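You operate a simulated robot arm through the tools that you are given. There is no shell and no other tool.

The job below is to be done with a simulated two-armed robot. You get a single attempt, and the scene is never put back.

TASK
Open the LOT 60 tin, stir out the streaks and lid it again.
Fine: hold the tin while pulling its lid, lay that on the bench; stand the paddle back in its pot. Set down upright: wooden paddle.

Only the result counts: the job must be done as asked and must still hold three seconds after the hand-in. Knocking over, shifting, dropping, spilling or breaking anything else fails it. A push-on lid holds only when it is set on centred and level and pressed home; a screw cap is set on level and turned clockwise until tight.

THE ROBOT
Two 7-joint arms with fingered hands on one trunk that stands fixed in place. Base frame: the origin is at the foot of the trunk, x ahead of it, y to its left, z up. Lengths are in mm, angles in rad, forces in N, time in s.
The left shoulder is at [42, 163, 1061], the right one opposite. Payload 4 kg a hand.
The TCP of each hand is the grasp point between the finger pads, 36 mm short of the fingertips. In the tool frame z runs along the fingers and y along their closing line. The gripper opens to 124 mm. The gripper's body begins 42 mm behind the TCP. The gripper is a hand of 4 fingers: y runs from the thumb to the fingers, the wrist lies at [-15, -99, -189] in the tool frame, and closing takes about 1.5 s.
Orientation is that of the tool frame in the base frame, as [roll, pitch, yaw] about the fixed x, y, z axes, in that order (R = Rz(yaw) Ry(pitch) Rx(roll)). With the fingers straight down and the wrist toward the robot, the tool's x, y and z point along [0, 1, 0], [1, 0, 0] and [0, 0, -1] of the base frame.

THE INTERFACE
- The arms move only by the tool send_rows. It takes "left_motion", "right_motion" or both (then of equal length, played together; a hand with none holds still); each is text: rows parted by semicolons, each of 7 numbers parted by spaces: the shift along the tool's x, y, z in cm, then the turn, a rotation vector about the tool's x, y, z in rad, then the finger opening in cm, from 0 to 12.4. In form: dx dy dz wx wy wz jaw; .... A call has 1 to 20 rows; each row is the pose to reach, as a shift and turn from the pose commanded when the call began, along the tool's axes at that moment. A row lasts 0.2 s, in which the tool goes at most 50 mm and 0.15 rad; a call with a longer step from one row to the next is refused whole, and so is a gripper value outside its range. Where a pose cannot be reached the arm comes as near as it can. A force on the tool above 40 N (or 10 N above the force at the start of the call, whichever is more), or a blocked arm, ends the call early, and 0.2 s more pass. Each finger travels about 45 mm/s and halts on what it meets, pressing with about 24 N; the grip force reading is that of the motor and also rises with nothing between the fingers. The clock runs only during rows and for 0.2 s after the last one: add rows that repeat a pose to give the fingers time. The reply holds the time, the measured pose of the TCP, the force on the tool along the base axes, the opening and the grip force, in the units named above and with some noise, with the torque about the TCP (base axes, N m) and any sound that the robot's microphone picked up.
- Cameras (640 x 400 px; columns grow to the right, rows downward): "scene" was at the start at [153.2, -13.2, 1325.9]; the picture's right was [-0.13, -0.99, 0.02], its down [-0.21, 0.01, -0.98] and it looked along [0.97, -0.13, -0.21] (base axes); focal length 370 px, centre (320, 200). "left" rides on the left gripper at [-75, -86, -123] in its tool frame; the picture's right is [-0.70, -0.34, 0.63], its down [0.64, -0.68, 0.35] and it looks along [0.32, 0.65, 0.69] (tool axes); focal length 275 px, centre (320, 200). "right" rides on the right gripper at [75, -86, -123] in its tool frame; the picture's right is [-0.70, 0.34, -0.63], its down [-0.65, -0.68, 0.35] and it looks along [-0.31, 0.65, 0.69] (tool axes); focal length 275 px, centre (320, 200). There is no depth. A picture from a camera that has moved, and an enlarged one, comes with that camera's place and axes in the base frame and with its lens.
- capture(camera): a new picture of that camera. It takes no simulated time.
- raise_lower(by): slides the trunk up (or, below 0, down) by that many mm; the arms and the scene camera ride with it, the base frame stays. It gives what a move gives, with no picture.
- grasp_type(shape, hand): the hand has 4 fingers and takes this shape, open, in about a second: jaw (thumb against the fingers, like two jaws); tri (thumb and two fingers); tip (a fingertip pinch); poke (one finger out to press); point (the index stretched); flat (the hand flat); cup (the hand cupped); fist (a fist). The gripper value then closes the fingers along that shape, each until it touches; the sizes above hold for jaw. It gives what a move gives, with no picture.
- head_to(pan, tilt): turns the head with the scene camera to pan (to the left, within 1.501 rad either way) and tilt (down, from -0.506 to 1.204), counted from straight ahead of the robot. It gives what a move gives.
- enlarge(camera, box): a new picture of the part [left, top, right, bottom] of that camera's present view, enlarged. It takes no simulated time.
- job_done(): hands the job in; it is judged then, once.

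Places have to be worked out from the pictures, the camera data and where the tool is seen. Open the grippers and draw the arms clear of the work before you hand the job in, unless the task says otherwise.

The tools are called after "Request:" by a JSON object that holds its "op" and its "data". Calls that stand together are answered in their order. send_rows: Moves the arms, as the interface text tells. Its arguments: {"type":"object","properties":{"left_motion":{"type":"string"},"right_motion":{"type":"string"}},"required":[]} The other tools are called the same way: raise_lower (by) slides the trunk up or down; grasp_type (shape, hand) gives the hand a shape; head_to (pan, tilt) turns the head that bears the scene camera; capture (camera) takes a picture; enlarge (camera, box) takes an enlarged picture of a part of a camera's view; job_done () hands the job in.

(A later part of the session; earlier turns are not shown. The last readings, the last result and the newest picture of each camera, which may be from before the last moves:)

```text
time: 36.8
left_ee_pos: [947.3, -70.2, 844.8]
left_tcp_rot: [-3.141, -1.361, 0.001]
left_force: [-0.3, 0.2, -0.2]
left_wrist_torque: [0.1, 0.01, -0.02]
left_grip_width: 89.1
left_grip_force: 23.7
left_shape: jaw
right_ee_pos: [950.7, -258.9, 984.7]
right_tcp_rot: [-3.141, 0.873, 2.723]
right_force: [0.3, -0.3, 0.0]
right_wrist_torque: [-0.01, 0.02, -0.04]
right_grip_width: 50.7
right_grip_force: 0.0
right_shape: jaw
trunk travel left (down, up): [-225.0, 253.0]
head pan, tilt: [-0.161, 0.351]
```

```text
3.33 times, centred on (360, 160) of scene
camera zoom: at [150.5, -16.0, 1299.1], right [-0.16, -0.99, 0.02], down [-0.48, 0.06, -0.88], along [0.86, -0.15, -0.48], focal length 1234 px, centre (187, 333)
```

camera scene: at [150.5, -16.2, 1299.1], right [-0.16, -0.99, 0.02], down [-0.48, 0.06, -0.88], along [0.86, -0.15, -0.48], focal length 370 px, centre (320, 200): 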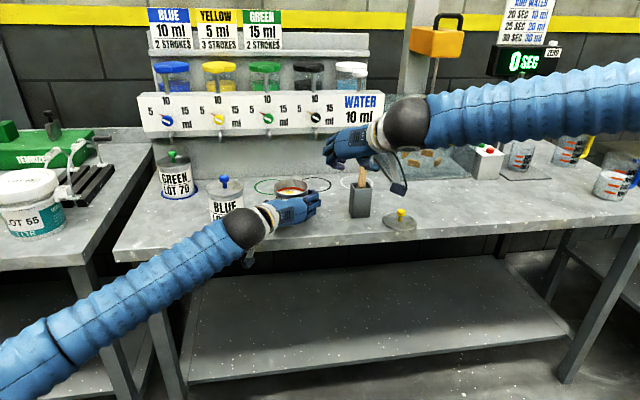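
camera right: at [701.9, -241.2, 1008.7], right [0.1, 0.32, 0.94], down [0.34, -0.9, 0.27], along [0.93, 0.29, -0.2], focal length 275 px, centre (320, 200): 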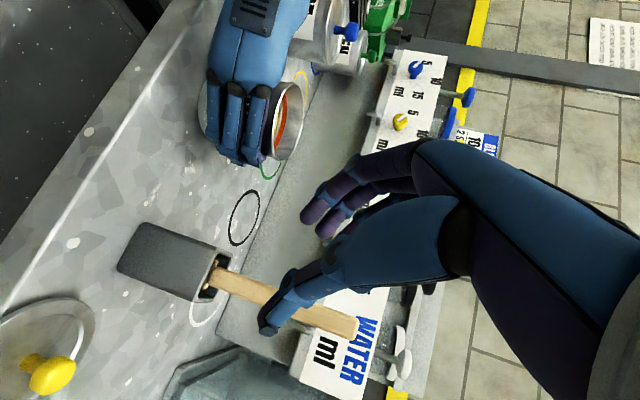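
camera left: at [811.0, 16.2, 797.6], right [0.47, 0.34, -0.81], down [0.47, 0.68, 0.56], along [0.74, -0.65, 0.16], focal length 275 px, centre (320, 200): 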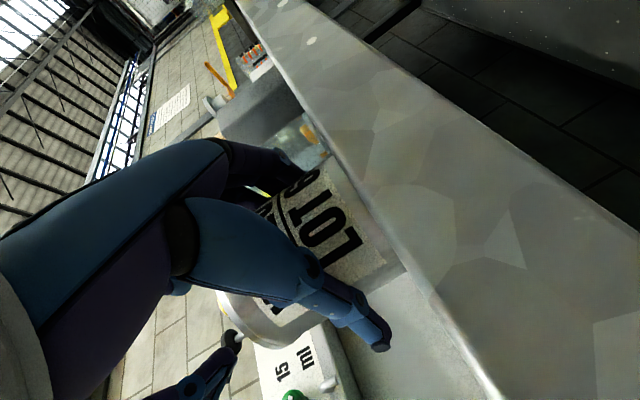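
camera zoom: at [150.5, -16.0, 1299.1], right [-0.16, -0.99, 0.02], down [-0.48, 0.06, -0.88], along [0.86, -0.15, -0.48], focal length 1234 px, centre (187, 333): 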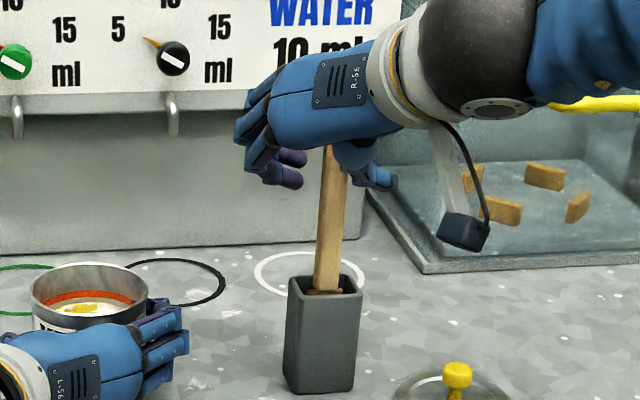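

The handle is between thumb and fingers at the grasp point. I close gradually to 18 mm.

Request:
{"op": "send_rows", "data": {"right_motion": "0 0 0 0 0 0 4.2; 0 0 0 0 0 0 3.5; 0 0 0 0 0 0 2.9; 0 0 0 0 0 0 2.4; 0 0 0 0 0 0 2.1; 0 0 0 0 0 0 1.8; 0 0 0 0 0 0 1.8; 0 0 0 0 0 0 1.8"}}

Request:
{"op": "enlarge", "data": {"camera": "right", "box": [180, 140, 440, 360]}}

Request:
{"op": "enlarge", "data": {"camera": "scene", "box": [310, 100, 410, 220]}}

```text
time: 38.6
left_ee_pos: [947.3, -69.8, 845.5]
left_tcp_rot: [-3.136, -1.36, -0.005]
left_force: [-0.1, -0.6, -0.1]
left_wrist_torque: [0.06, 0.02, -0.02]
left_grip_width: 88.9
left_grip_force: 24.3
left_shape: jaw
right_ee_pos: [950.0, -257.1, 984.8]
right_tcp_rot: [-3.139, 0.872, 2.726]
right_force: [0.9, -0.5, 0.8]
right_wrist_torque: [0.03, 0.01, 0.01]
right_grip_width: 19.3
right_grip_force: 0.1
right_shape: jaw
trunk travel left (down, up): [-225.0, 253.0]
head pan, tilt: [-0.161, 0.351]
```

```text
1.82 times, centred on (310, 250) of right
camera zoom: at [785.7, -279.9, 1006.7], right [0.1, 0.32, 0.94], down [0.34, -0.9, 0.27], along [0.93, 0.29, -0.2], focal length 500 px, centre (338, 109)
```

zoom: 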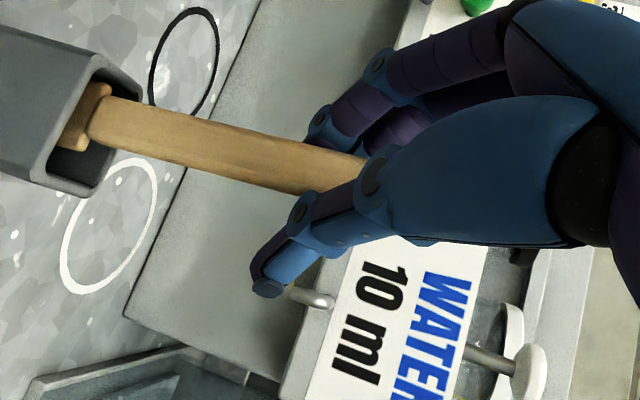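

```text
3.33 times, centred on (360, 160) of scene
camera zoom: at [150.6, -15.8, 1299.1], right [-0.16, -0.99, 0.02], down [-0.48, 0.05, -0.88], along [0.86, -0.15, -0.48], focal length 1234 px, centre (187, 333)
```

zoom: 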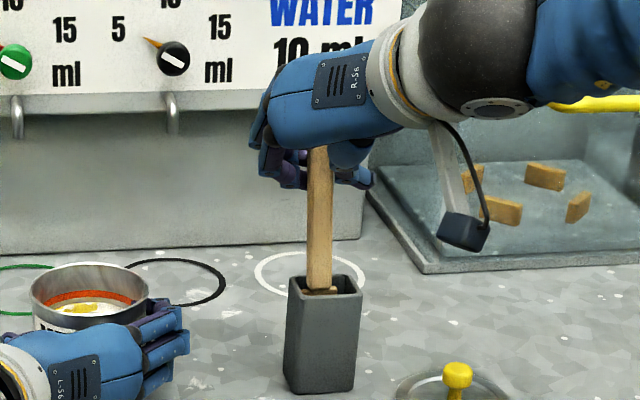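

Closing pushed the handle about 8 mm toward the fingers, so the true pinch centre lies about +8 mm in tool y (this also explains the tin shift). I shift the hand 8 mm the other way to bring the paddle upright, then close firmly.

Request:
{"op": "send_rows", "data": {"right_motion": "0 -0.2 0 0 0 0 1.9; 0 -0.4 0 0 0 0 1.9; 0 -0.6 0 0 0 0 1.9; 0 -0.8 0 0 0 0 1.8; 0 -0.8 0 0 0 0 1.6; 0 -0.8 0 0 0 0 1.4; 0 -0.8 0 0 0 0 1.2; 0 -0.8 0 0 0 0 1.2"}}

Request:
{"op": "enlarge", "data": {"camera": "right", "box": [180, 140, 440, 360]}}

Request:
{"op": "enlarge", "data": {"camera": "scene", "box": [310, 100, 410, 220]}}

```text
time: 40.4
left_ee_pos: [946.9, -71.1, 844.6]
left_tcp_rot: [-3.138, -1.362, -0.003]
left_force: [0.3, 0.0, -0.2]
left_wrist_torque: [0.09, 0.05, 0.06]
left_grip_width: 88.9
left_grip_force: 24.3
left_shape: jaw
right_ee_pos: [948.0, -266.8, 984.5]
right_tcp_rot: [-3.139, 0.873, 2.724]
right_force: [0.7, 0.8, 0.4]
right_wrist_torque: [0.08, -0.1, 0.0]
right_grip_width: 4.5
right_grip_force: 24.1
right_shape: jaw
trunk travel left (down, up): [-225.0, 253.0]
head pan, tilt: [-0.161, 0.351]
```

```text
1.82 times, centred on (310, 250) of right
camera zoom: at [782.4, -288.0, 1006.6], right [0.1, 0.32, 0.94], down [0.34, -0.9, 0.27], along [0.93, 0.29, -0.2], focal length 500 px, centre (338, 109)
```

zoom: 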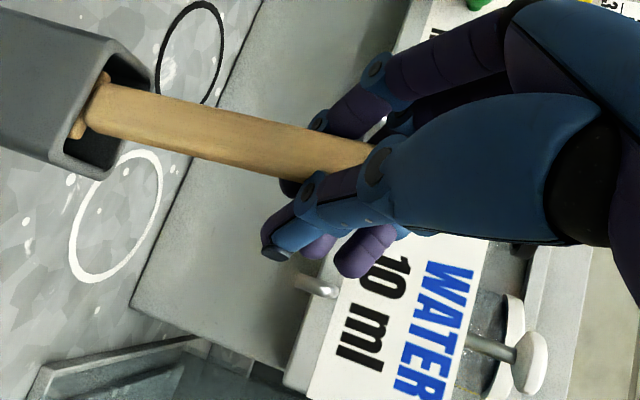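

```text
3.33 times, centred on (360, 160) of scene
camera zoom: at [150.6, -15.8, 1299.1], right [-0.16, -0.99, 0.02], down [-0.48, 0.05, -0.88], along [0.86, -0.15, -0.48], focal length 1234 px, centre (187, 333)
```

zoom: 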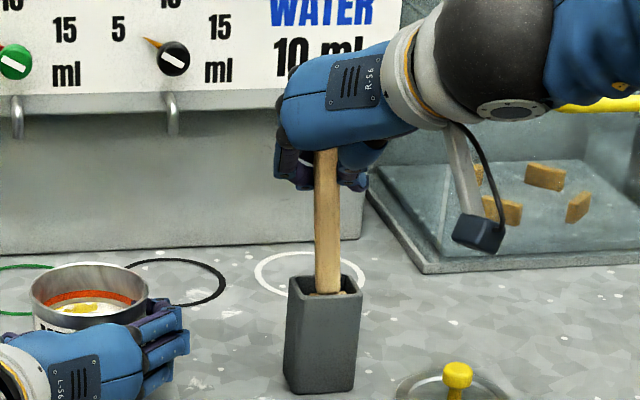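

The paddle is gripped at 24 N and stands nearly vertical. I lift it 30 mm first to test the grip.

Request:
{"op": "send_rows", "data": {"right_motion": "-0.77 -0.8 -0.64 0 0 0 1.2; -1.53 -0.8 -1.29 0 0 0 1.2; -2.3 -0.8 -1.93 0 0 0 1.2; -2.3 -0.8 -1.93 0 0 0 1.2"}}

Request:
{"op": "enlarge", "data": {"camera": "scene", "box": [310, 90, 410, 220]}}

```text
time: 41.4
left_ee_pos: [947.6, -70.3, 844.3]
left_tcp_rot: [-3.139, -1.361, 0.0]
left_force: [-0.4, 0.3, -0.5]
left_wrist_torque: [0.12, 0.02, 0.01]
left_grip_width: 89.1
left_grip_force: 23.7
left_shape: jaw
right_ee_pos: [944.7, -273.0, 1013.9]
right_tcp_rot: [3.136, 0.88, 2.713]
right_force: [0.2, 0.7, -1.7]
right_wrist_torque: [0.12, -0.12, 0.02]
right_grip_width: 3.8
right_grip_force: 24.1
right_shape: jaw
trunk travel left (down, up): [-225.0, 253.0]
head pan, tilt: [-0.161, 0.351]
```

```text
3.08 times, centred on (360, 155) of scene
camera zoom: at [150.7, -15.8, 1299.1], right [-0.16, -0.99, 0.02], down [-0.48, 0.05, -0.88], along [0.86, -0.15, -0.48], focal length 1139 px, centre (197, 338)
```

zoom: 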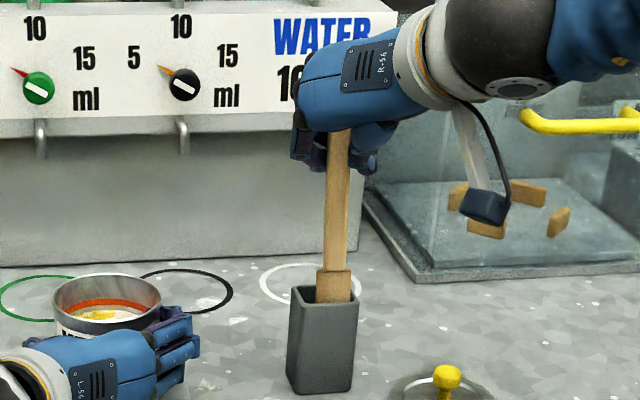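

I mistakenly repeated the 8 mm sideways shift, so the paddle leans slightly. I undo it and go on lifting another 30 mm.

Request:
{"op": "send_rows", "data": {"right_motion": "0 0.4 0 0 0 0 1.2; 0 0.8 0 0 0 0 1.2; -0.77 0.8 -0.64 0 0 0 1.2; -1.53 0.8 -1.29 0 0 0 1.2; -2.3 0.8 -1.93 0 0 0 1.2; -2.3 0.8 -1.93 0 0 0 1.2"}}

Request:
{"op": "enlarge", "data": {"camera": "scene", "box": [310, 80, 410, 220]}}

Request:
{"op": "capture", "data": {"camera": "right"}}

```text
time: 42.8
left_ee_pos: [946.8, -69.0, 843.6]
left_tcp_rot: [3.136, -1.362, 0.007]
left_force: [0.3, 0.0, 0.9]
left_wrist_torque: [0.1, 0.05, 0.03]
left_grip_width: 88.9
left_grip_force: 24.9
left_shape: jaw
right_ee_pos: [940.3, -260.5, 1033.7]
right_tcp_rot: [3.133, 0.886, 2.709]
right_force: [1.2, 0.1, -0.6]
right_wrist_torque: [0.02, -0.15, 0.02]
right_grip_width: 4.0
right_grip_force: 23.6
right_shape: jaw
right hand out of reach, approached as far as the arm can: row 3, 4, 5, 6
trunk travel left (down, up): [-225.0, 253.0]
head pan, tilt: [-0.161, 0.351]
```

```text
2.86 times, centred on (360, 150) of scene
camera zoom: at [150.7, -15.8, 1299.1], right [-0.16, -0.99, 0.02], down [-0.48, 0.05, -0.88], along [0.86, -0.15, -0.48], focal length 1058 px, centre (206, 343)
```

zoom: 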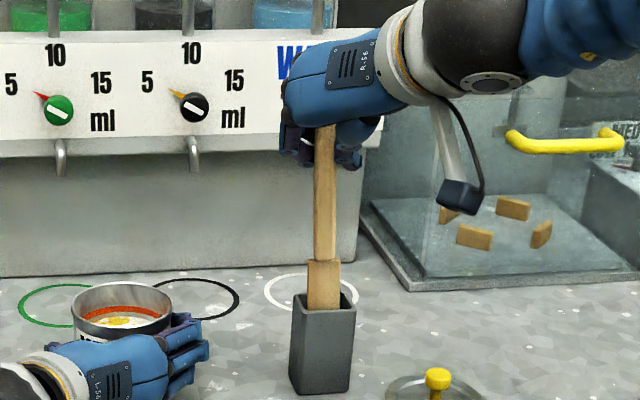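

```text
taken
camera right: at [775.2, -281.4, 1053.0], right [0.09, 0.32, 0.94], down [0.33, -0.9, 0.27], along [0.94, 0.29, -0.19], focal length 275 px, centre (320, 200)
```

right: 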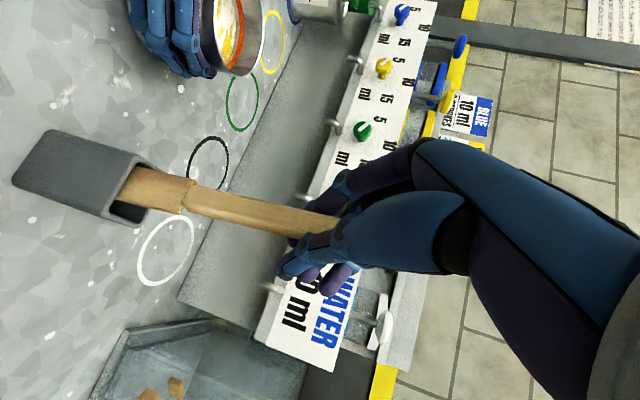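

The right arm is at its height limit with the paddle 49 mm up, so I will use the trunk lift for the rest. I first open the left hand and draw it straight back from the tin so it cannot disturb it.

Request:
{"op": "send_rows", "data": {"left_motion": "0 0 0 0 0 0 9.6; 0 0 0 0 0 0 10.4; 0 0 0 0 0 0 11.2; 0 0 0 0 0 0 11.2; 0 0 0 0 0 0 11.2"}}

Request:
{"op": "enlarge", "data": {"camera": "scene", "box": [230, 160, 330, 240]}}

Request:
{"op": "enlarge", "data": {"camera": "right", "box": [100, 0, 300, 120]}}

```text
time: 44.0
left_ee_pos: [947.6, -69.6, 845.5]
left_tcp_rot: [3.139, -1.361, 0.004]
left_force: [0.3, 0.4, -0.6]
left_wrist_torque: [-0.01, 0.04, 0.0]
left_grip_width: 112.1
left_grip_force: 0.0
left_shape: jaw
right_ee_pos: [939.8, -261.4, 1033.3]
right_tcp_rot: [3.131, 0.885, 2.709]
right_force: [2.0, -0.3, -0.4]
right_wrist_torque: [-0.01, -0.13, 0.02]
right_grip_width: 3.4
right_grip_force: 23.9
right_shape: jaw
trunk travel left (down, up): [-225.0, 253.0]
head pan, tilt: [-0.161, 0.351]
```

```text
5.00 times, centred on (280, 200) of scene
camera zoom: at [150.6, -15.8, 1299.1], right [-0.16, -0.99, 0.02], down [-0.48, 0.05, -0.88], along [0.86, -0.15, -0.48], focal length 1851 px, centre (520, 200)
```

zoom: 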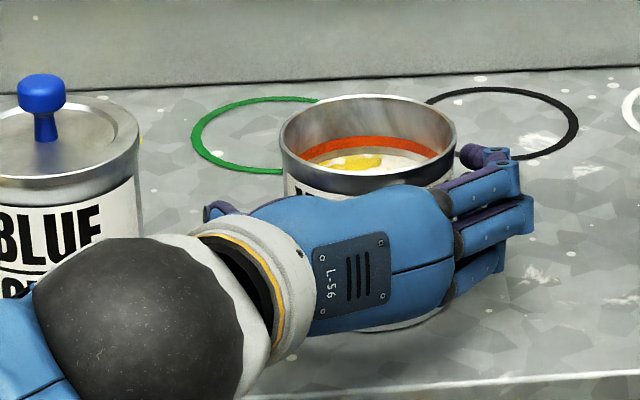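

```text
3.20 times, centred on (200, 60) of right
camera zoom: at [775.1, -281.6, 1052.9], right [0.09, 0.32, 0.94], down [0.33, -0.9, 0.27], along [0.94, 0.29, -0.19], focal length 881 px, centre (704, 648)
```

zoom: 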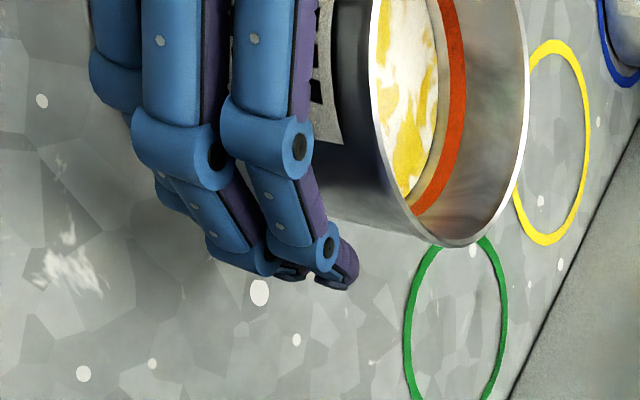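

The tin stayed put when released. I retract the left hand 100 mm straight back.

Request:
{"op": "send_rows", "data": {"left_motion": "-0.42 0 -1.96 0 0 0 11.2; -0.94 0 -4.4 0 0 0 11.2; -1.5 0 -7.1 0 0 0 11.2; -2.08 0 -9.78 0 0 0 11.2; -2.08 0 -9.78 0 0 0 11.2"}}

Request:
{"op": "enlarge", "data": {"camera": "scene", "box": [230, 160, 330, 240]}}

```text
time: 45.2
left_ee_pos: [847.4, -69.9, 845.1]
left_tcp_rot: [3.136, -1.359, 0.008]
left_force: [0.0, -0.9, 0.8]
left_wrist_torque: [-0.01, -0.01, 0.0]
left_grip_width: 111.9
left_grip_force: 0.1
left_shape: jaw
right_ee_pos: [940.2, -261.5, 1032.9]
right_tcp_rot: [3.127, 0.885, 2.705]
right_force: [0.8, 0.7, -1.0]
right_wrist_torque: [-0.03, -0.13, 0.01]
right_grip_width: 3.7
right_grip_force: 23.9
right_shape: jaw
trunk travel left (down, up): [-225.0, 253.0]
head pan, tilt: [-0.161, 0.351]
```

```text
5.00 times, centred on (280, 200) of scene
camera zoom: at [150.7, -15.9, 1299.1], right [-0.16, -0.99, 0.02], down [-0.48, 0.05, -0.88], along [0.86, -0.15, -0.48], focal length 1851 px, centre (520, 200)
```

zoom: 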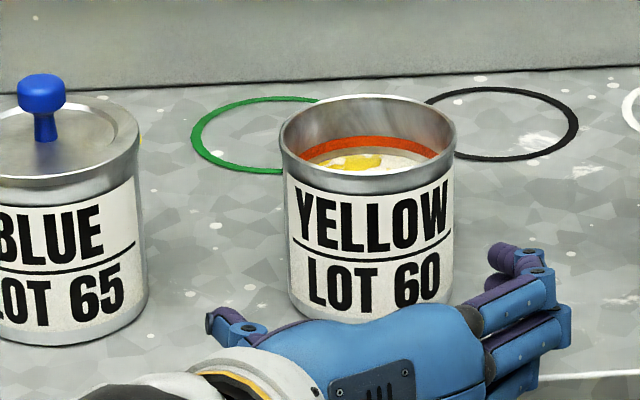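

The left hand is clear. I raise the trunk 75 mm, which lifts the paddle straight out of its pot.

Request:
{"op": "raise_lower", "data": {"by": 75}}

Request:
{"op": "capture", "data": {"camera": "scene"}}

Request:
{"op": "enlarge", "data": {"camera": "scene", "box": [290, 80, 430, 250]}}

Request:
{"op": "capture", "data": {"camera": "right"}}

```text
time: 46.3
left_ee_pos: [848.2, -70.6, 917.6]
left_tcp_rot: [-3.131, -1.36, -0.009]
left_force: [-0.3, 1.1, -0.5]
left_wrist_torque: [0.02, -0.03, -0.01]
left_grip_width: 111.7
left_grip_force: 0.0
left_shape: jaw
right_ee_pos: [923.1, -256.7, 1174.1]
right_tcp_rot: [3.081, 0.946, 2.67]
right_force: [0.4, 0.0, -0.4]
right_wrist_torque: [-0.02, 0.0, 0.01]
right_grip_width: 3.8
right_grip_force: 24.1
right_shape: jaw
trunk travel left (down, up): [-300.0, 178.0]
head pan, tilt: [-0.161, 0.351]
```

```text
taken
camera scene: at [117.5, -15.9, 1385.5], right [-0.16, -0.99, 0.01], down [-0.41, 0.05, -0.91], along [0.9, -0.15, -0.42], focal length 370 px, centre (320, 200)
```

scene: 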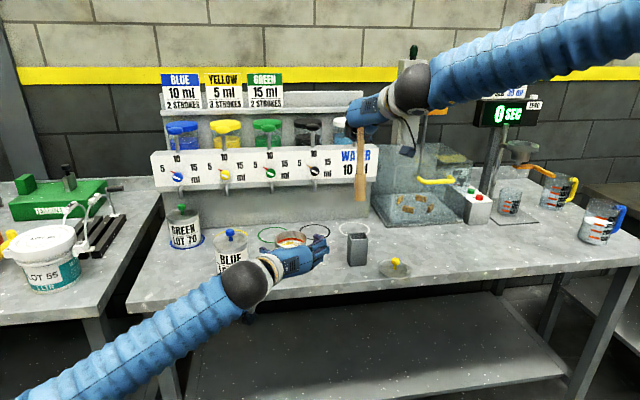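

```text
2.35 times, centred on (360, 165) of scene
camera zoom: at [117.5, -15.9, 1385.5], right [-0.16, -0.99, 0.01], down [-0.41, 0.05, -0.91], along [0.9, -0.15, -0.42], focal length 871 px, centre (226, 282)
```

zoom: 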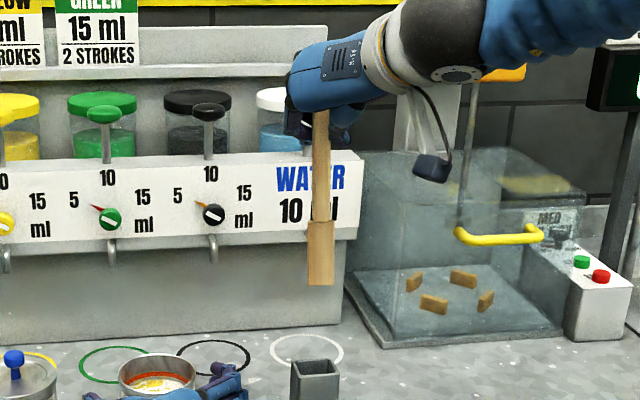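

```text
taken
camera right: at [757.8, -278.9, 1182.2], right [0.03, 0.32, 0.95], down [0.32, -0.9, 0.3], along [0.95, 0.29, -0.13], focal length 275 px, centre (320, 200)
```

right: 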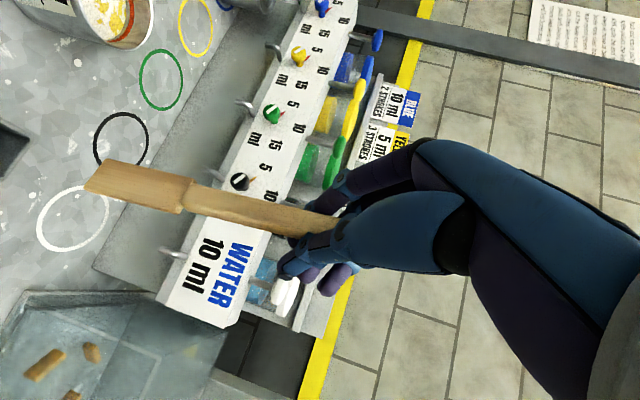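

The paddle is out, but the right hand rose more than expected (z 1174) and its orientation changed slightly. I send one idle row to see whether it has settled.

Request:
{"op": "send_rows", "data": {"right_motion": "0 0 0 0 0 0 1.2; 0 0 0 0 0 0 1.2"}}

Request:
{"op": "capture", "data": {"camera": "scene"}}

```text
time: 46.9
left_ee_pos: [848.7, -70.3, 919.9]
left_tcp_rot: [3.135, -1.358, 0.01]
left_force: [0.2, 0.4, 0.7]
left_wrist_torque: [0.01, 0.0, -0.02]
left_grip_width: 111.8
left_grip_force: 0.1
left_shape: jaw
right_ee_pos: [922.7, -259.1, 1174.5]
right_tcp_rot: [3.081, 0.948, 2.67]
right_force: [0.6, -0.8, -1.3]
right_wrist_torque: [0.03, -0.01, -0.01]
right_grip_width: 3.8
right_grip_force: 23.9
right_shape: jaw
trunk travel left (down, up): [-300.0, 178.0]
head pan, tilt: [-0.161, 0.351]
```

```text
taken
camera scene: at [116.8, -15.9, 1385.7], right [-0.16, -0.99, 0.01], down [-0.41, 0.05, -0.91], along [0.9, -0.15, -0.41], focal length 370 px, centre (320, 200)
```

scene: 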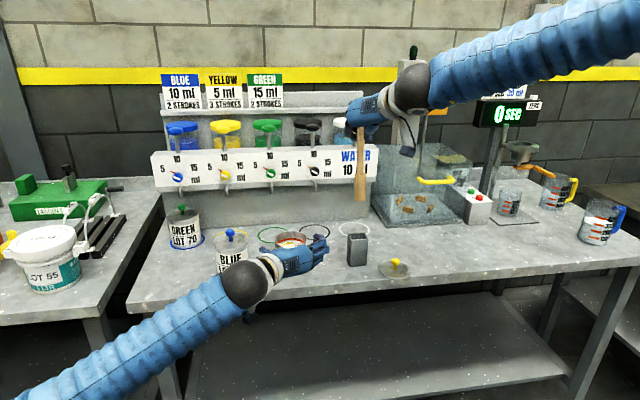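

It is settled: TCP (923, -259, 1174), paddle bottom at about z 1005. I move it over toward the tin with the hand squared up again, keeping the blade bottom above 915.

Request:
{"op": "send_rows", "data": {"right_motion": "1.22 2.01 0.12 0.0025 0.0095 -0.0037 1.2; 2.45 4.01 0.25 0.005 0.019 -0.0073 1.2; 3.67 6.02 0.37 0.0075 0.0284 -0.011 1.2; 4.89 8.03 0.5 0.01 0.0379 -0.0147 1.2; 6.11 10.03 0.62 0.0125 0.0473 -0.0183 1.2; 7.34 12.04 0.74 0.015 0.0568 -0.022 1.2; 8.56 14.04 0.87 0.0175 0.0662 -0.0256 1.2; 9.78 16.05 0.99 0.02 0.0757 -0.0293 1.2; 9.78 16.05 0.99 0.02 0.0757 -0.0293 1.2"}}

Request:
{"op": "capture", "data": {"camera": "scene"}}

Request:
{"op": "enlarge", "data": {"camera": "scene", "box": [230, 100, 350, 280]}}

Request:
{"op": "capture", "data": {"camera": "right"}}

Request:
{"op": "capture", "data": {"camera": "left"}}

```text
time: 48.9
left_ee_pos: [847.6, -69.5, 919.6]
left_tcp_rot: [-3.138, -1.363, -0.002]
left_force: [-1.0, -0.9, 0.2]
left_wrist_torque: [-0.01, 0.0, 0.01]
left_grip_width: 111.9
left_grip_force: 0.2
left_shape: jaw
right_ee_pos: [947.3, -89.8, 1097.0]
right_tcp_rot: [-3.14, 0.871, 2.722]
right_force: [0.2, -0.6, -0.1]
right_wrist_torque: [-0.03, 0.0, 0.01]
right_grip_width: 3.7
right_grip_force: 23.6
right_shape: jaw
trunk travel left (down, up): [-300.0, 178.0]
head pan, tilt: [-0.161, 0.351]
```

```text
taken
camera scene: at [116.0, -16.2, 1385.9], right [-0.16, -0.99, 0.01], down [-0.41, 0.06, -0.91], along [0.9, -0.15, -0.41], focal length 370 px, centre (320, 200)
```

scene: 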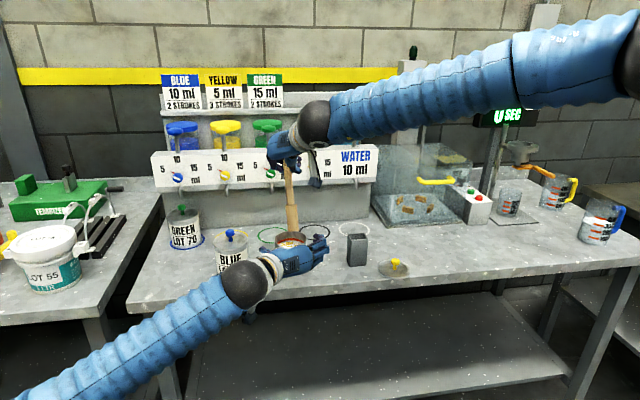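

```text
2.22 times, centred on (290, 190) of scene
camera zoom: at [116.0, -16.2, 1385.9], right [-0.16, -0.99, 0.01], down [-0.41, 0.06, -0.91], along [0.9, -0.15, -0.41], focal length 823 px, centre (387, 222)
```

zoom: 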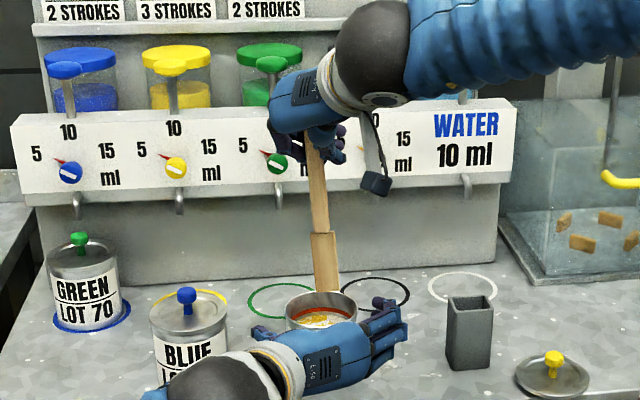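

```text
taken
camera right: at [782.8, -111.0, 1118.9], right [0.1, 0.32, 0.94], down [0.34, -0.9, 0.27], along [0.93, 0.29, -0.2], focal length 275 px, centre (320, 200)
```

right: 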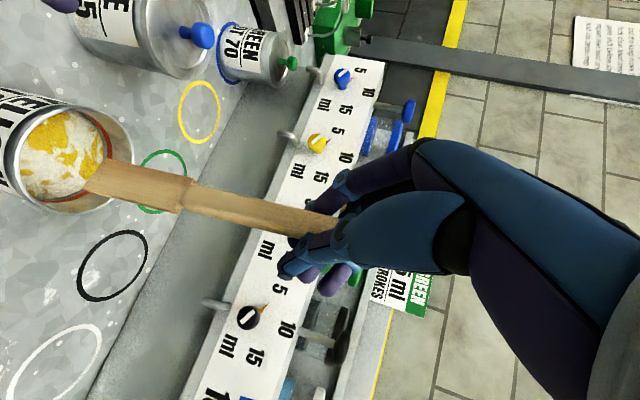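

```text
taken
camera left: at [711.5, 15.6, 873.1], right [0.47, 0.34, -0.81], down [0.47, 0.68, 0.56], along [0.74, -0.65, 0.16], focal length 275 px, centre (320, 200)
```

left: 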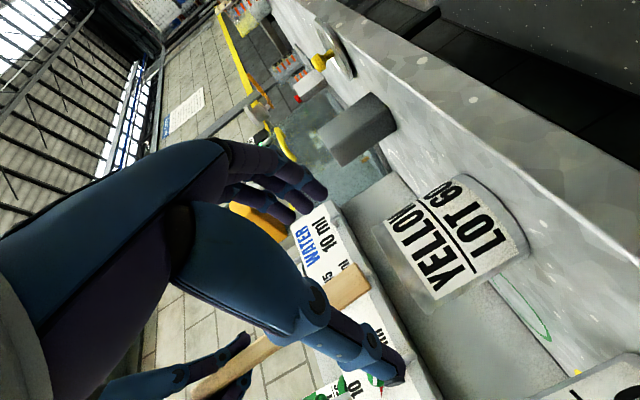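

The paddle hangs over the tin, leaning about 4° toward +y, with its blade bottom at about (945, -88, 926). I correct the lean and centre the blade over the tin.

Request:
{"op": "send_rows", "data": {"right_motion": "-0.35 0.13 0.4 -0.012 0.022 0.0142 1.2; -0.7 0.26 0.83 -0.024 0.0443 0.0285 1.2; -1.05 0.4 1.25 -0.0358 0.0665 0.0427 1.2; -1.05 0.4 1.25 -0.0358 0.0665 0.0427 1.2"}}

Request:
{"op": "enlarge", "data": {"camera": "scene", "box": [230, 130, 350, 270]}}

Request:
{"op": "capture", "data": {"camera": "right"}}

Request:
{"op": "capture", "data": {"camera": "left"}}

```text
time: 49.9
left_ee_pos: [847.8, -70.8, 919.7]
left_tcp_rot: [3.137, -1.362, 0.008]
left_force: [0.8, 0.1, 0.2]
left_wrist_torque: [0.0, -0.02, 0.02]
left_grip_width: 112.0
left_grip_force: 0.1
left_shape: jaw
right_ee_pos: [962.6, -92.2, 1098.0]
right_tcp_rot: [3.061, 0.803, 2.66]
right_force: [0.3, 0.2, -0.7]
right_wrist_torque: [0.0, -0.01, -0.03]
right_grip_width: 3.5
right_grip_force: 24.1
right_shape: jaw
trunk travel left (down, up): [-300.0, 178.0]
head pan, tilt: [-0.161, 0.351]
```

```text
2.86 times, centred on (290, 200) of scene
camera zoom: at [116.7, -15.8, 1385.7], right [-0.16, -0.99, 0.01], down [-0.41, 0.05, -0.91], along [0.9, -0.15, -0.41], focal length 1058 px, centre (406, 200)
```

zoom: 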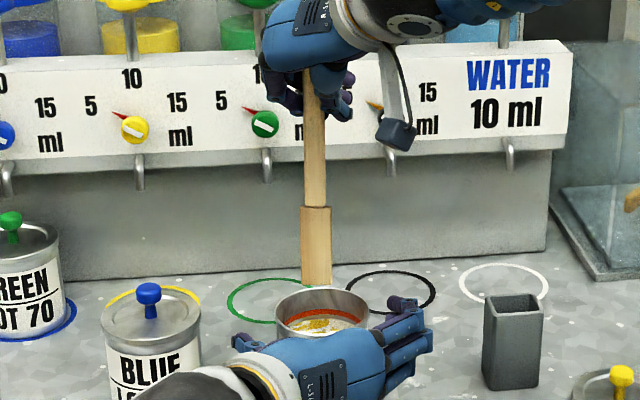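

```text
taken
camera right: at [798.6, -115.5, 1123.7], right [0.14, 0.25, 0.96], down [0.35, -0.92, 0.19], along [0.93, 0.31, -0.22], focal length 275 px, centre (320, 200)
```

right: 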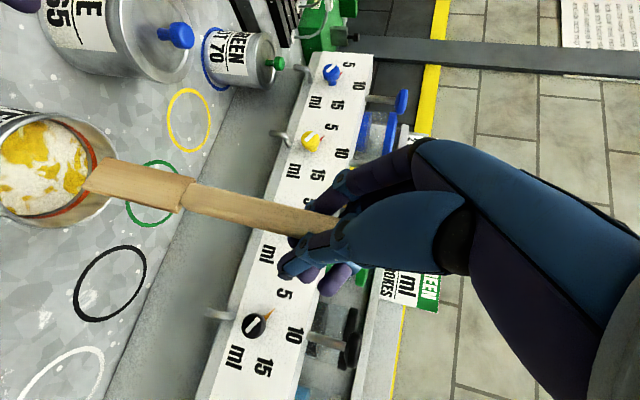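

```text
taken
camera left: at [711.8, 15.8, 872.7], right [0.47, 0.34, -0.81], down [0.47, 0.68, 0.56], along [0.74, -0.65, 0.16], focal length 275 px, centre (320, 200)
```

left: 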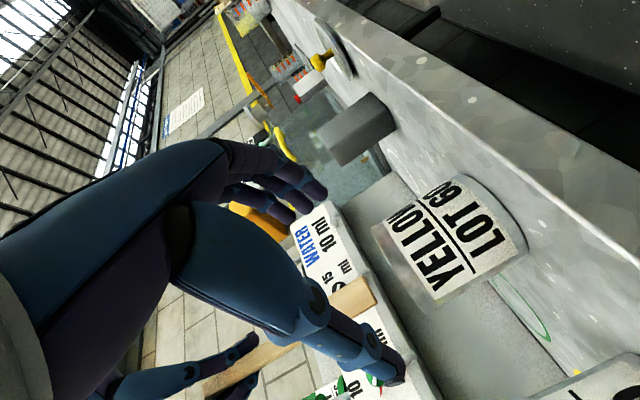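

The paddle is now vertical with its blade bottom at about (952, -77, 925), centred over the tin within a few mm. I lower it 40 mm to rim level and look again.

Request:
{"op": "send_rows", "data": {"right_motion": "0.67 -0.02 0.74 0 0 0 1.2; 1.35 -0.05 1.48 0 0 0 1.2; 2.02 -0.08 2.23 0 0 0 1.2; 2.7 -0.1 2.97 0 0 0 1.2; 2.7 -0.1 2.97 0 0 0 1.2"}}

Request:
{"op": "enlarge", "data": {"camera": "scene", "box": [250, 170, 340, 260]}}

Request:
{"op": "capture", "data": {"camera": "right"}}

```text
time: 51.1
left_ee_pos: [848.6, -69.2, 920.1]
left_tcp_rot: [-3.139, -1.361, 0.0]
left_force: [-0.5, 0.2, 1.0]
left_wrist_torque: [0.0, 0.04, 0.0]
left_grip_width: 111.9
left_grip_force: 0.1
left_shape: jaw
right_ee_pos: [964.1, -93.8, 1055.6]
right_tcp_rot: [3.063, 0.805, 2.661]
right_force: [-0.7, -0.6, -0.3]
right_wrist_torque: [0.03, -0.03, 0.0]
right_grip_width: 3.6
right_grip_force: 23.7
right_shape: jaw
trunk travel left (down, up): [-300.0, 178.0]
head pan, tilt: [-0.161, 0.351]
```

```text
4.44 times, centred on (295, 215) of scene
camera zoom: at [116.2, -15.6, 1385.8], right [-0.16, -0.99, 0.01], down [-0.41, 0.05, -0.91], along [0.9, -0.15, -0.41], focal length 1645 px, centre (431, 133)
```

zoom: 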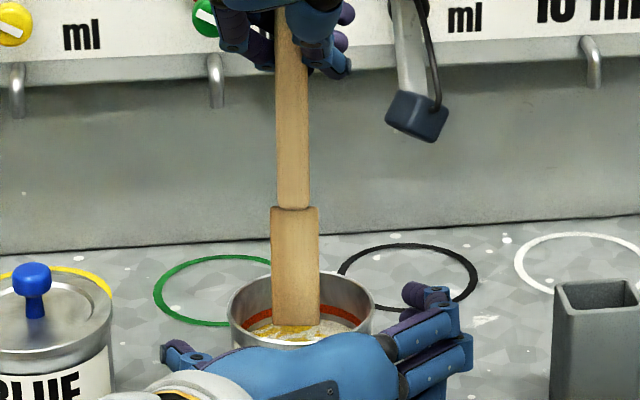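

```text
taken
camera right: at [800.4, -116.2, 1082.5], right [0.14, 0.25, 0.96], down [0.35, -0.92, 0.19], along [0.93, 0.31, -0.22], focal length 275 px, centre (320, 200)
```

right: 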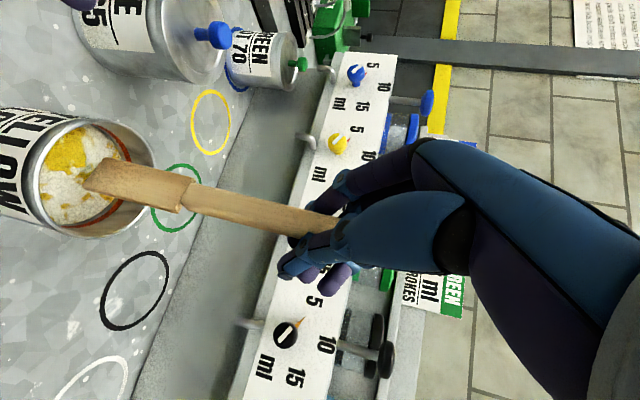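

The blade is centred in the tin's mouth. I lower it 65 mm into the paint, watching the force.

Request:
{"op": "send_rows", "data": {"right_motion": "0.94 -0.07 0.9 0 0 0 1.2; 1.87 -0.14 1.8 0 0 0 1.2; 2.81 -0.22 2.7 0 0 0 1.2; 3.74 -0.29 3.6 0 0 0 1.2; 4.68 -0.36 4.5 0 0 0 1.2; 4.68 -0.36 4.5 0 0 0 1.2"}}

Request:
{"op": "enlarge", "data": {"camera": "scene", "box": [250, 170, 340, 260]}}

Request:
{"op": "capture", "data": {"camera": "right"}}

```text
time: 52.5
left_ee_pos: [848.6, -70.2, 920.0]
left_tcp_rot: [-3.136, -1.361, -0.003]
left_force: [-0.4, 0.5, 0.1]
left_wrist_torque: [-0.01, -0.02, 0.0]
left_grip_width: 111.9
left_grip_force: 0.0
left_shape: jaw
right_ee_pos: [964.7, -91.0, 992.6]
right_tcp_rot: [3.062, 0.805, 2.662]
right_force: [-0.1, 0.2, -0.4]
right_wrist_torque: [-0.03, 0.0, 0.0]
right_grip_width: 3.5
right_grip_force: 23.5
right_shape: jaw
trunk travel left (down, up): [-300.0, 178.0]
head pan, tilt: [-0.161, 0.351]
```

```text
4.44 times, centred on (295, 215) of scene
camera zoom: at [116.3, -15.5, 1385.9], right [-0.16, -0.99, 0.01], down [-0.41, 0.05, -0.91], along [0.9, -0.15, -0.41], focal length 1645 px, centre (431, 133)
```

zoom: 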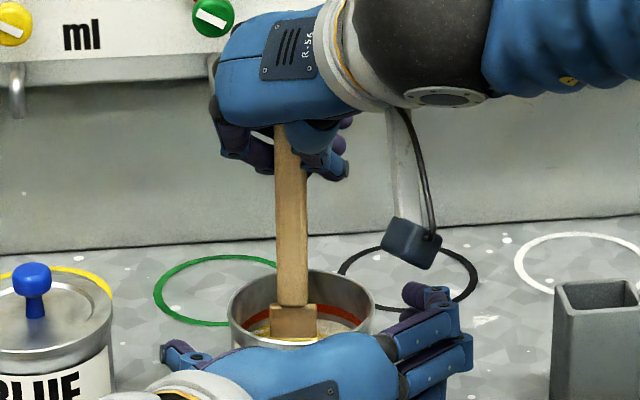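

```text
taken
camera right: at [800.9, -114.3, 1017.8], right [0.14, 0.25, 0.96], down [0.35, -0.92, 0.19], along [0.93, 0.31, -0.22], focal length 275 px, centre (320, 200)
```

right: 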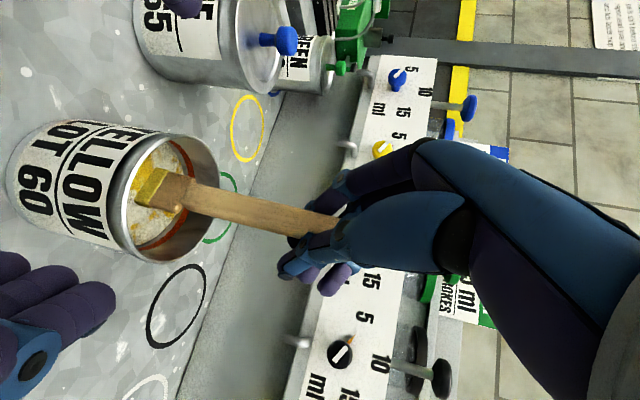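

The blade is in the paint with no contact force. I bring the left hand back down and forward to hold the tin during stirring, in the same way as before.

Request:
{"op": "send_rows", "data": {"left_motion": "-1.83 0 0.39 0 0 0 11.2; -3.67 0 0.78 0 0 0 11.2; -5.5 0 1.17 0 0 0 11.2; -7.34 0 1.56 0 0 0 11.2; -7.34 0 1.56 0 0 0 11.2"}}

```text
time: 53.7
left_ee_pos: [850.6, -71.8, 844.9]
left_tcp_rot: [-3.14, -1.361, -0.001]
left_force: [0.3, 0.3, 0.7]
left_wrist_torque: [0.0, 0.02, 0.0]
left_grip_width: 111.8
left_grip_force: 0.0
left_shape: jaw
right_ee_pos: [964.0, -91.4, 990.8]
right_tcp_rot: [3.062, 0.802, 2.663]
right_force: [0.2, -0.2, -0.9]
right_wrist_torque: [-0.01, 0.01, -0.04]
right_grip_width: 3.4
right_grip_force: 23.8
right_shape: jaw
trunk travel left (down, up): [-300.0, 178.0]
head pan, tilt: [-0.161, 0.351]
```

Reached (850, -71, 845). I slide forward around the tin again.

Request:
{"op": "send_rows", "data": {"left_motion": "0.42 -0.1 1.96 0 0 0 11.2; 0.94 -0.2 4.4 0 0 0 11.2; 1.5 -0.2 7.1 0 0 0 11.2; 2.08 -0.2 9.78 0 0 0 11.2; 2.08 -0.2 9.78 0 0 0 11.2"}}

Request:
{"op": "enlarge", "data": {"camera": "scene", "box": [250, 170, 340, 260]}}

Request:
{"op": "enlarge", "data": {"camera": "right", "box": [0, 100, 260, 300]}}

```text
time: 54.9
left_ee_pos: [948.1, -69.2, 844.3]
left_tcp_rot: [-3.133, -1.361, -0.007]
left_force: [-0.3, 0.1, 0.0]
left_wrist_torque: [-0.01, 0.0, -0.01]
left_grip_width: 111.7
left_grip_force: 0.0
left_shape: jaw
right_ee_pos: [964.8, -91.2, 990.7]
right_tcp_rot: [3.062, 0.804, 2.662]
right_force: [-0.3, -0.1, -1.3]
right_wrist_torque: [0.0, 0.01, -0.02]
right_grip_width: 3.6
right_grip_force: 24.0
right_shape: jaw
trunk travel left (down, up): [-300.0, 178.0]
head pan, tilt: [-0.161, 0.351]
```

```text
4.44 times, centred on (295, 215) of scene
camera zoom: at [116.4, -15.6, 1385.8], right [-0.16, -0.99, 0.01], down [-0.41, 0.05, -0.91], along [0.9, -0.15, -0.41], focal length 1645 px, centre (431, 133)
```

zoom: 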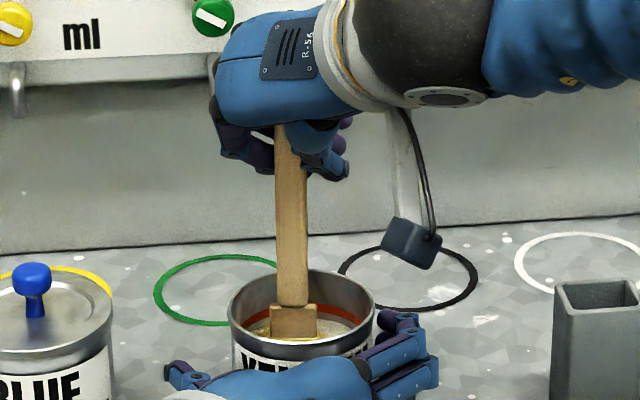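

```text
2.00 times, centred on (130, 200) of right
camera zoom: at [801.0, -114.4, 1017.6], right [0.14, 0.25, 0.96], down [0.35, -0.92, 0.19], along [0.93, 0.31, -0.22], focal length 551 px, centre (700, 200)
```

zoom: 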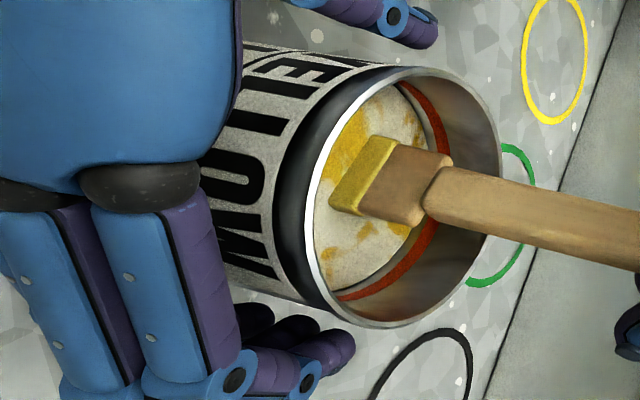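

Good view: the blade is standing in the streaked paint near the centre. I close the left hand on the tin, this time with less over-travel.

Request:
{"op": "send_rows", "data": {"left_motion": "0 0 0 0 0 0 10.4; 0 0 0 0 0 0 9.6; 0 0 0 0 0 0 8.9; 0 0 0 0 0 0 8.4; 0 0 0 0 0 0 8.0; 0 0 0 0 0 0 7.6; 0 0 0 0 0 0 7.4; 0 0 0 0 0 0 7.4"}}

Request:
{"op": "enlarge", "data": {"camera": "scene", "box": [250, 170, 340, 260]}}

Request:
{"op": "enlarge", "data": {"camera": "right", "box": [0, 100, 260, 300]}}

```text
time: 56.7
left_ee_pos: [946.2, -68.4, 844.9]
left_tcp_rot: [3.138, -1.361, 0.005]
left_force: [0.2, 2.2, 1.3]
left_wrist_torque: [0.08, -0.01, 0.03]
left_grip_width: 89.1
left_grip_force: 23.8
left_shape: jaw
right_ee_pos: [964.5, -89.9, 991.4]
right_tcp_rot: [3.062, 0.801, 2.663]
right_force: [-0.4, 0.2, -0.4]
right_wrist_torque: [-0.01, 0.03, 0.02]
right_grip_width: 3.4
right_grip_force: 24.7
right_shape: jaw
trunk travel left (down, up): [-300.0, 178.0]
head pan, tilt: [-0.161, 0.351]
```

```text
4.44 times, centred on (295, 215) of scene
camera zoom: at [116.6, -15.7, 1385.8], right [-0.16, -0.99, 0.01], down [-0.41, 0.05, -0.91], along [0.9, -0.15, -0.41], focal length 1645 px, centre (431, 133)
```

zoom: 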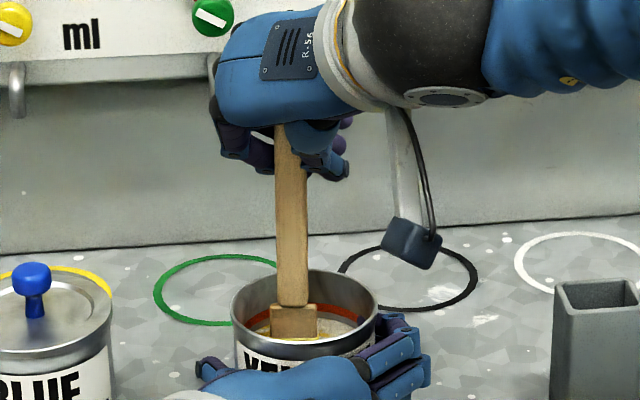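

```text
2.00 times, centred on (130, 200) of right
camera zoom: at [801.2, -114.5, 1017.4], right [0.14, 0.25, 0.96], down [0.35, -0.92, 0.19], along [0.93, 0.31, -0.22], focal length 551 px, centre (700, 200)
```

zoom: 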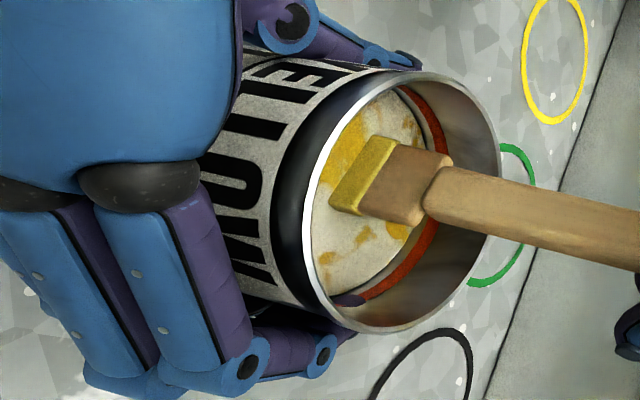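

The tin is held again at 24 N and moved only about 2 mm. Before stirring, I test the far side of the stirring circle with small steps to make sure the arm can reach it.

Request:
{"op": "send_rows", "data": {"right_motion": "-0.37 0.07 0.47 0 0 0 1.2; -0.8 -0.0 0.86 0 0 0 1.2; -1.05 0.2 1.15 0 0 0 1.2; -1.05 0.2 1.15 0 0 0 1.2"}}

Request:
{"op": "enlarge", "data": {"camera": "right", "box": [0, 100, 260, 300]}}

Request:
{"op": "enlarge", "data": {"camera": "scene", "box": [250, 170, 340, 260]}}

```text
time: 57.7
left_ee_pos: [946.5, -68.7, 844.7]
left_tcp_rot: [-3.139, -1.363, -0.003]
left_force: [1.1, 1.7, 0.4]
left_wrist_torque: [0.09, -0.03, 0.02]
left_grip_width: 88.7
left_grip_force: 23.8
left_shape: jaw
right_ee_pos: [980.8, -96.3, 989.1]
right_tcp_rot: [3.06, 0.801, 2.661]
right_force: [0.3, 0.8, -0.3]
right_wrist_torque: [0.01, 0.0, 0.0]
right_grip_width: 3.5
right_grip_force: 24.1
right_shape: jaw
trunk travel left (down, up): [-300.0, 178.0]
head pan, tilt: [-0.161, 0.351]
```

```text
2.00 times, centred on (130, 200) of right
camera zoom: at [816.2, -120.4, 1015.6], right [0.14, 0.25, 0.96], down [0.35, -0.92, 0.19], along [0.93, 0.31, -0.22], focal length 551 px, centre (700, 200)
```

zoom: 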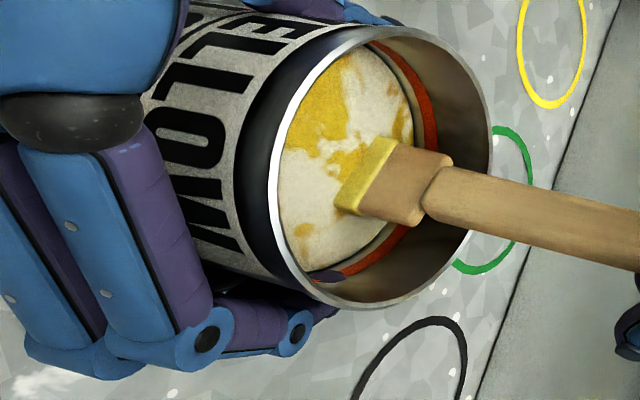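

```text
4.44 times, centred on (295, 215) of scene
camera zoom: at [116.6, -15.7, 1385.8], right [-0.16, -0.99, 0.01], down [-0.41, 0.05, -0.91], along [0.9, -0.15, -0.41], focal length 1645 px, centre (431, 133)
```

zoom: 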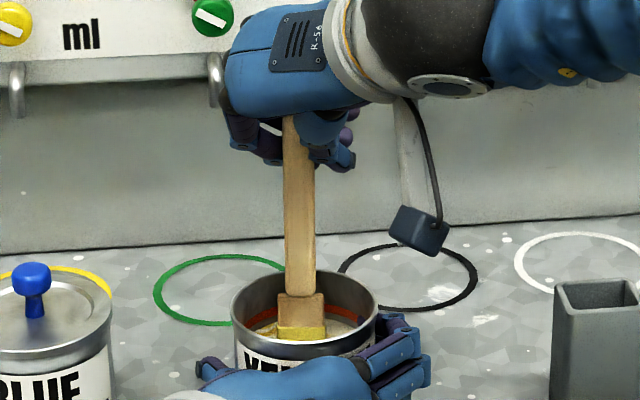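

The far side is reachable, and I now place the tin centre about 5 mm behind the current blade position. I stir one full circle of 16 mm radius around the centre and check forces.

Request:
{"op": "send_rows", "data": {"right_motion": "-0.677 0.451 0.740 0 0 0 1.2; -0.791 -0.530 0.779 0 0 0 1.2; -0.486 -1.388 0.393 0 0 0 1.2; 0.122 -1.793 -0.272 0 0 0 1.2; 0.802 -1.592 -0.962 0 0 0 1.2; 1.293 -0.862 -1.413 0 0 0 1.2; 1.407 0.119 -1.452 0 0 0 1.2; 1.102 0.978 -1.066 0 0 0 1.2; 0.493 1.383 -0.401 0 0 0 1.2; -0.186 1.182 0.289 0 0 0 1.2; -0.677 0.451 0.740 0 0 0 1.2; 0.308 -0.205 -0.336 0 0 0 1.2"}}

Request:
{"op": "enlarge", "data": {"camera": "right", "box": [0, 100, 260, 300]}}

Request:
{"op": "enlarge", "data": {"camera": "scene", "box": [250, 170, 340, 260]}}

```text
time: 60.3
left_ee_pos: [946.1, -68.7, 846.1]
left_tcp_rot: [3.14, -1.363, 0.004]
left_force: [-1.4, -0.8, 0.1]
left_wrist_torque: [0.03, 0.01, -0.03]
left_grip_width: 89.1
left_grip_force: 23.4
left_shape: jaw
right_ee_pos: [975.0, -99.1, 990.0]
right_tcp_rot: [3.061, 0.803, 2.66]
right_force: [-0.7, 0.3, -0.5]
right_wrist_torque: [0.0, -0.02, 0.02]
right_grip_width: 3.1
right_grip_force: 24.1
right_shape: jaw
trunk travel left (down, up): [-300.0, 178.0]
head pan, tilt: [-0.161, 0.351]
```

```text
2.00 times, centred on (130, 200) of right
camera zoom: at [811.7, -121.2, 1016.9], right [0.14, 0.25, 0.96], down [0.35, -0.92, 0.19], along [0.93, 0.31, -0.22], focal length 551 px, centre (700, 200)
```

zoom: 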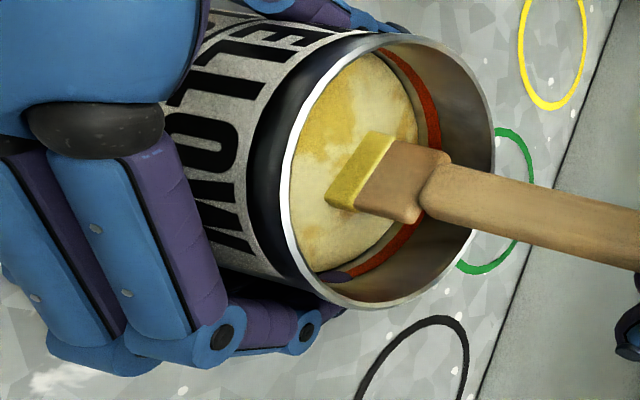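

```text
4.44 times, centred on (295, 215) of scene
camera zoom: at [116.5, -16.2, 1385.8], right [-0.16, -0.99, 0.01], down [-0.41, 0.06, -0.91], along [0.9, -0.15, -0.41], focal length 1645 px, centre (431, 133)
```

zoom: 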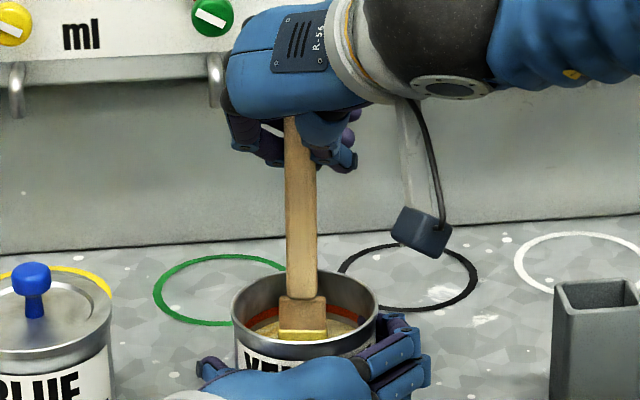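

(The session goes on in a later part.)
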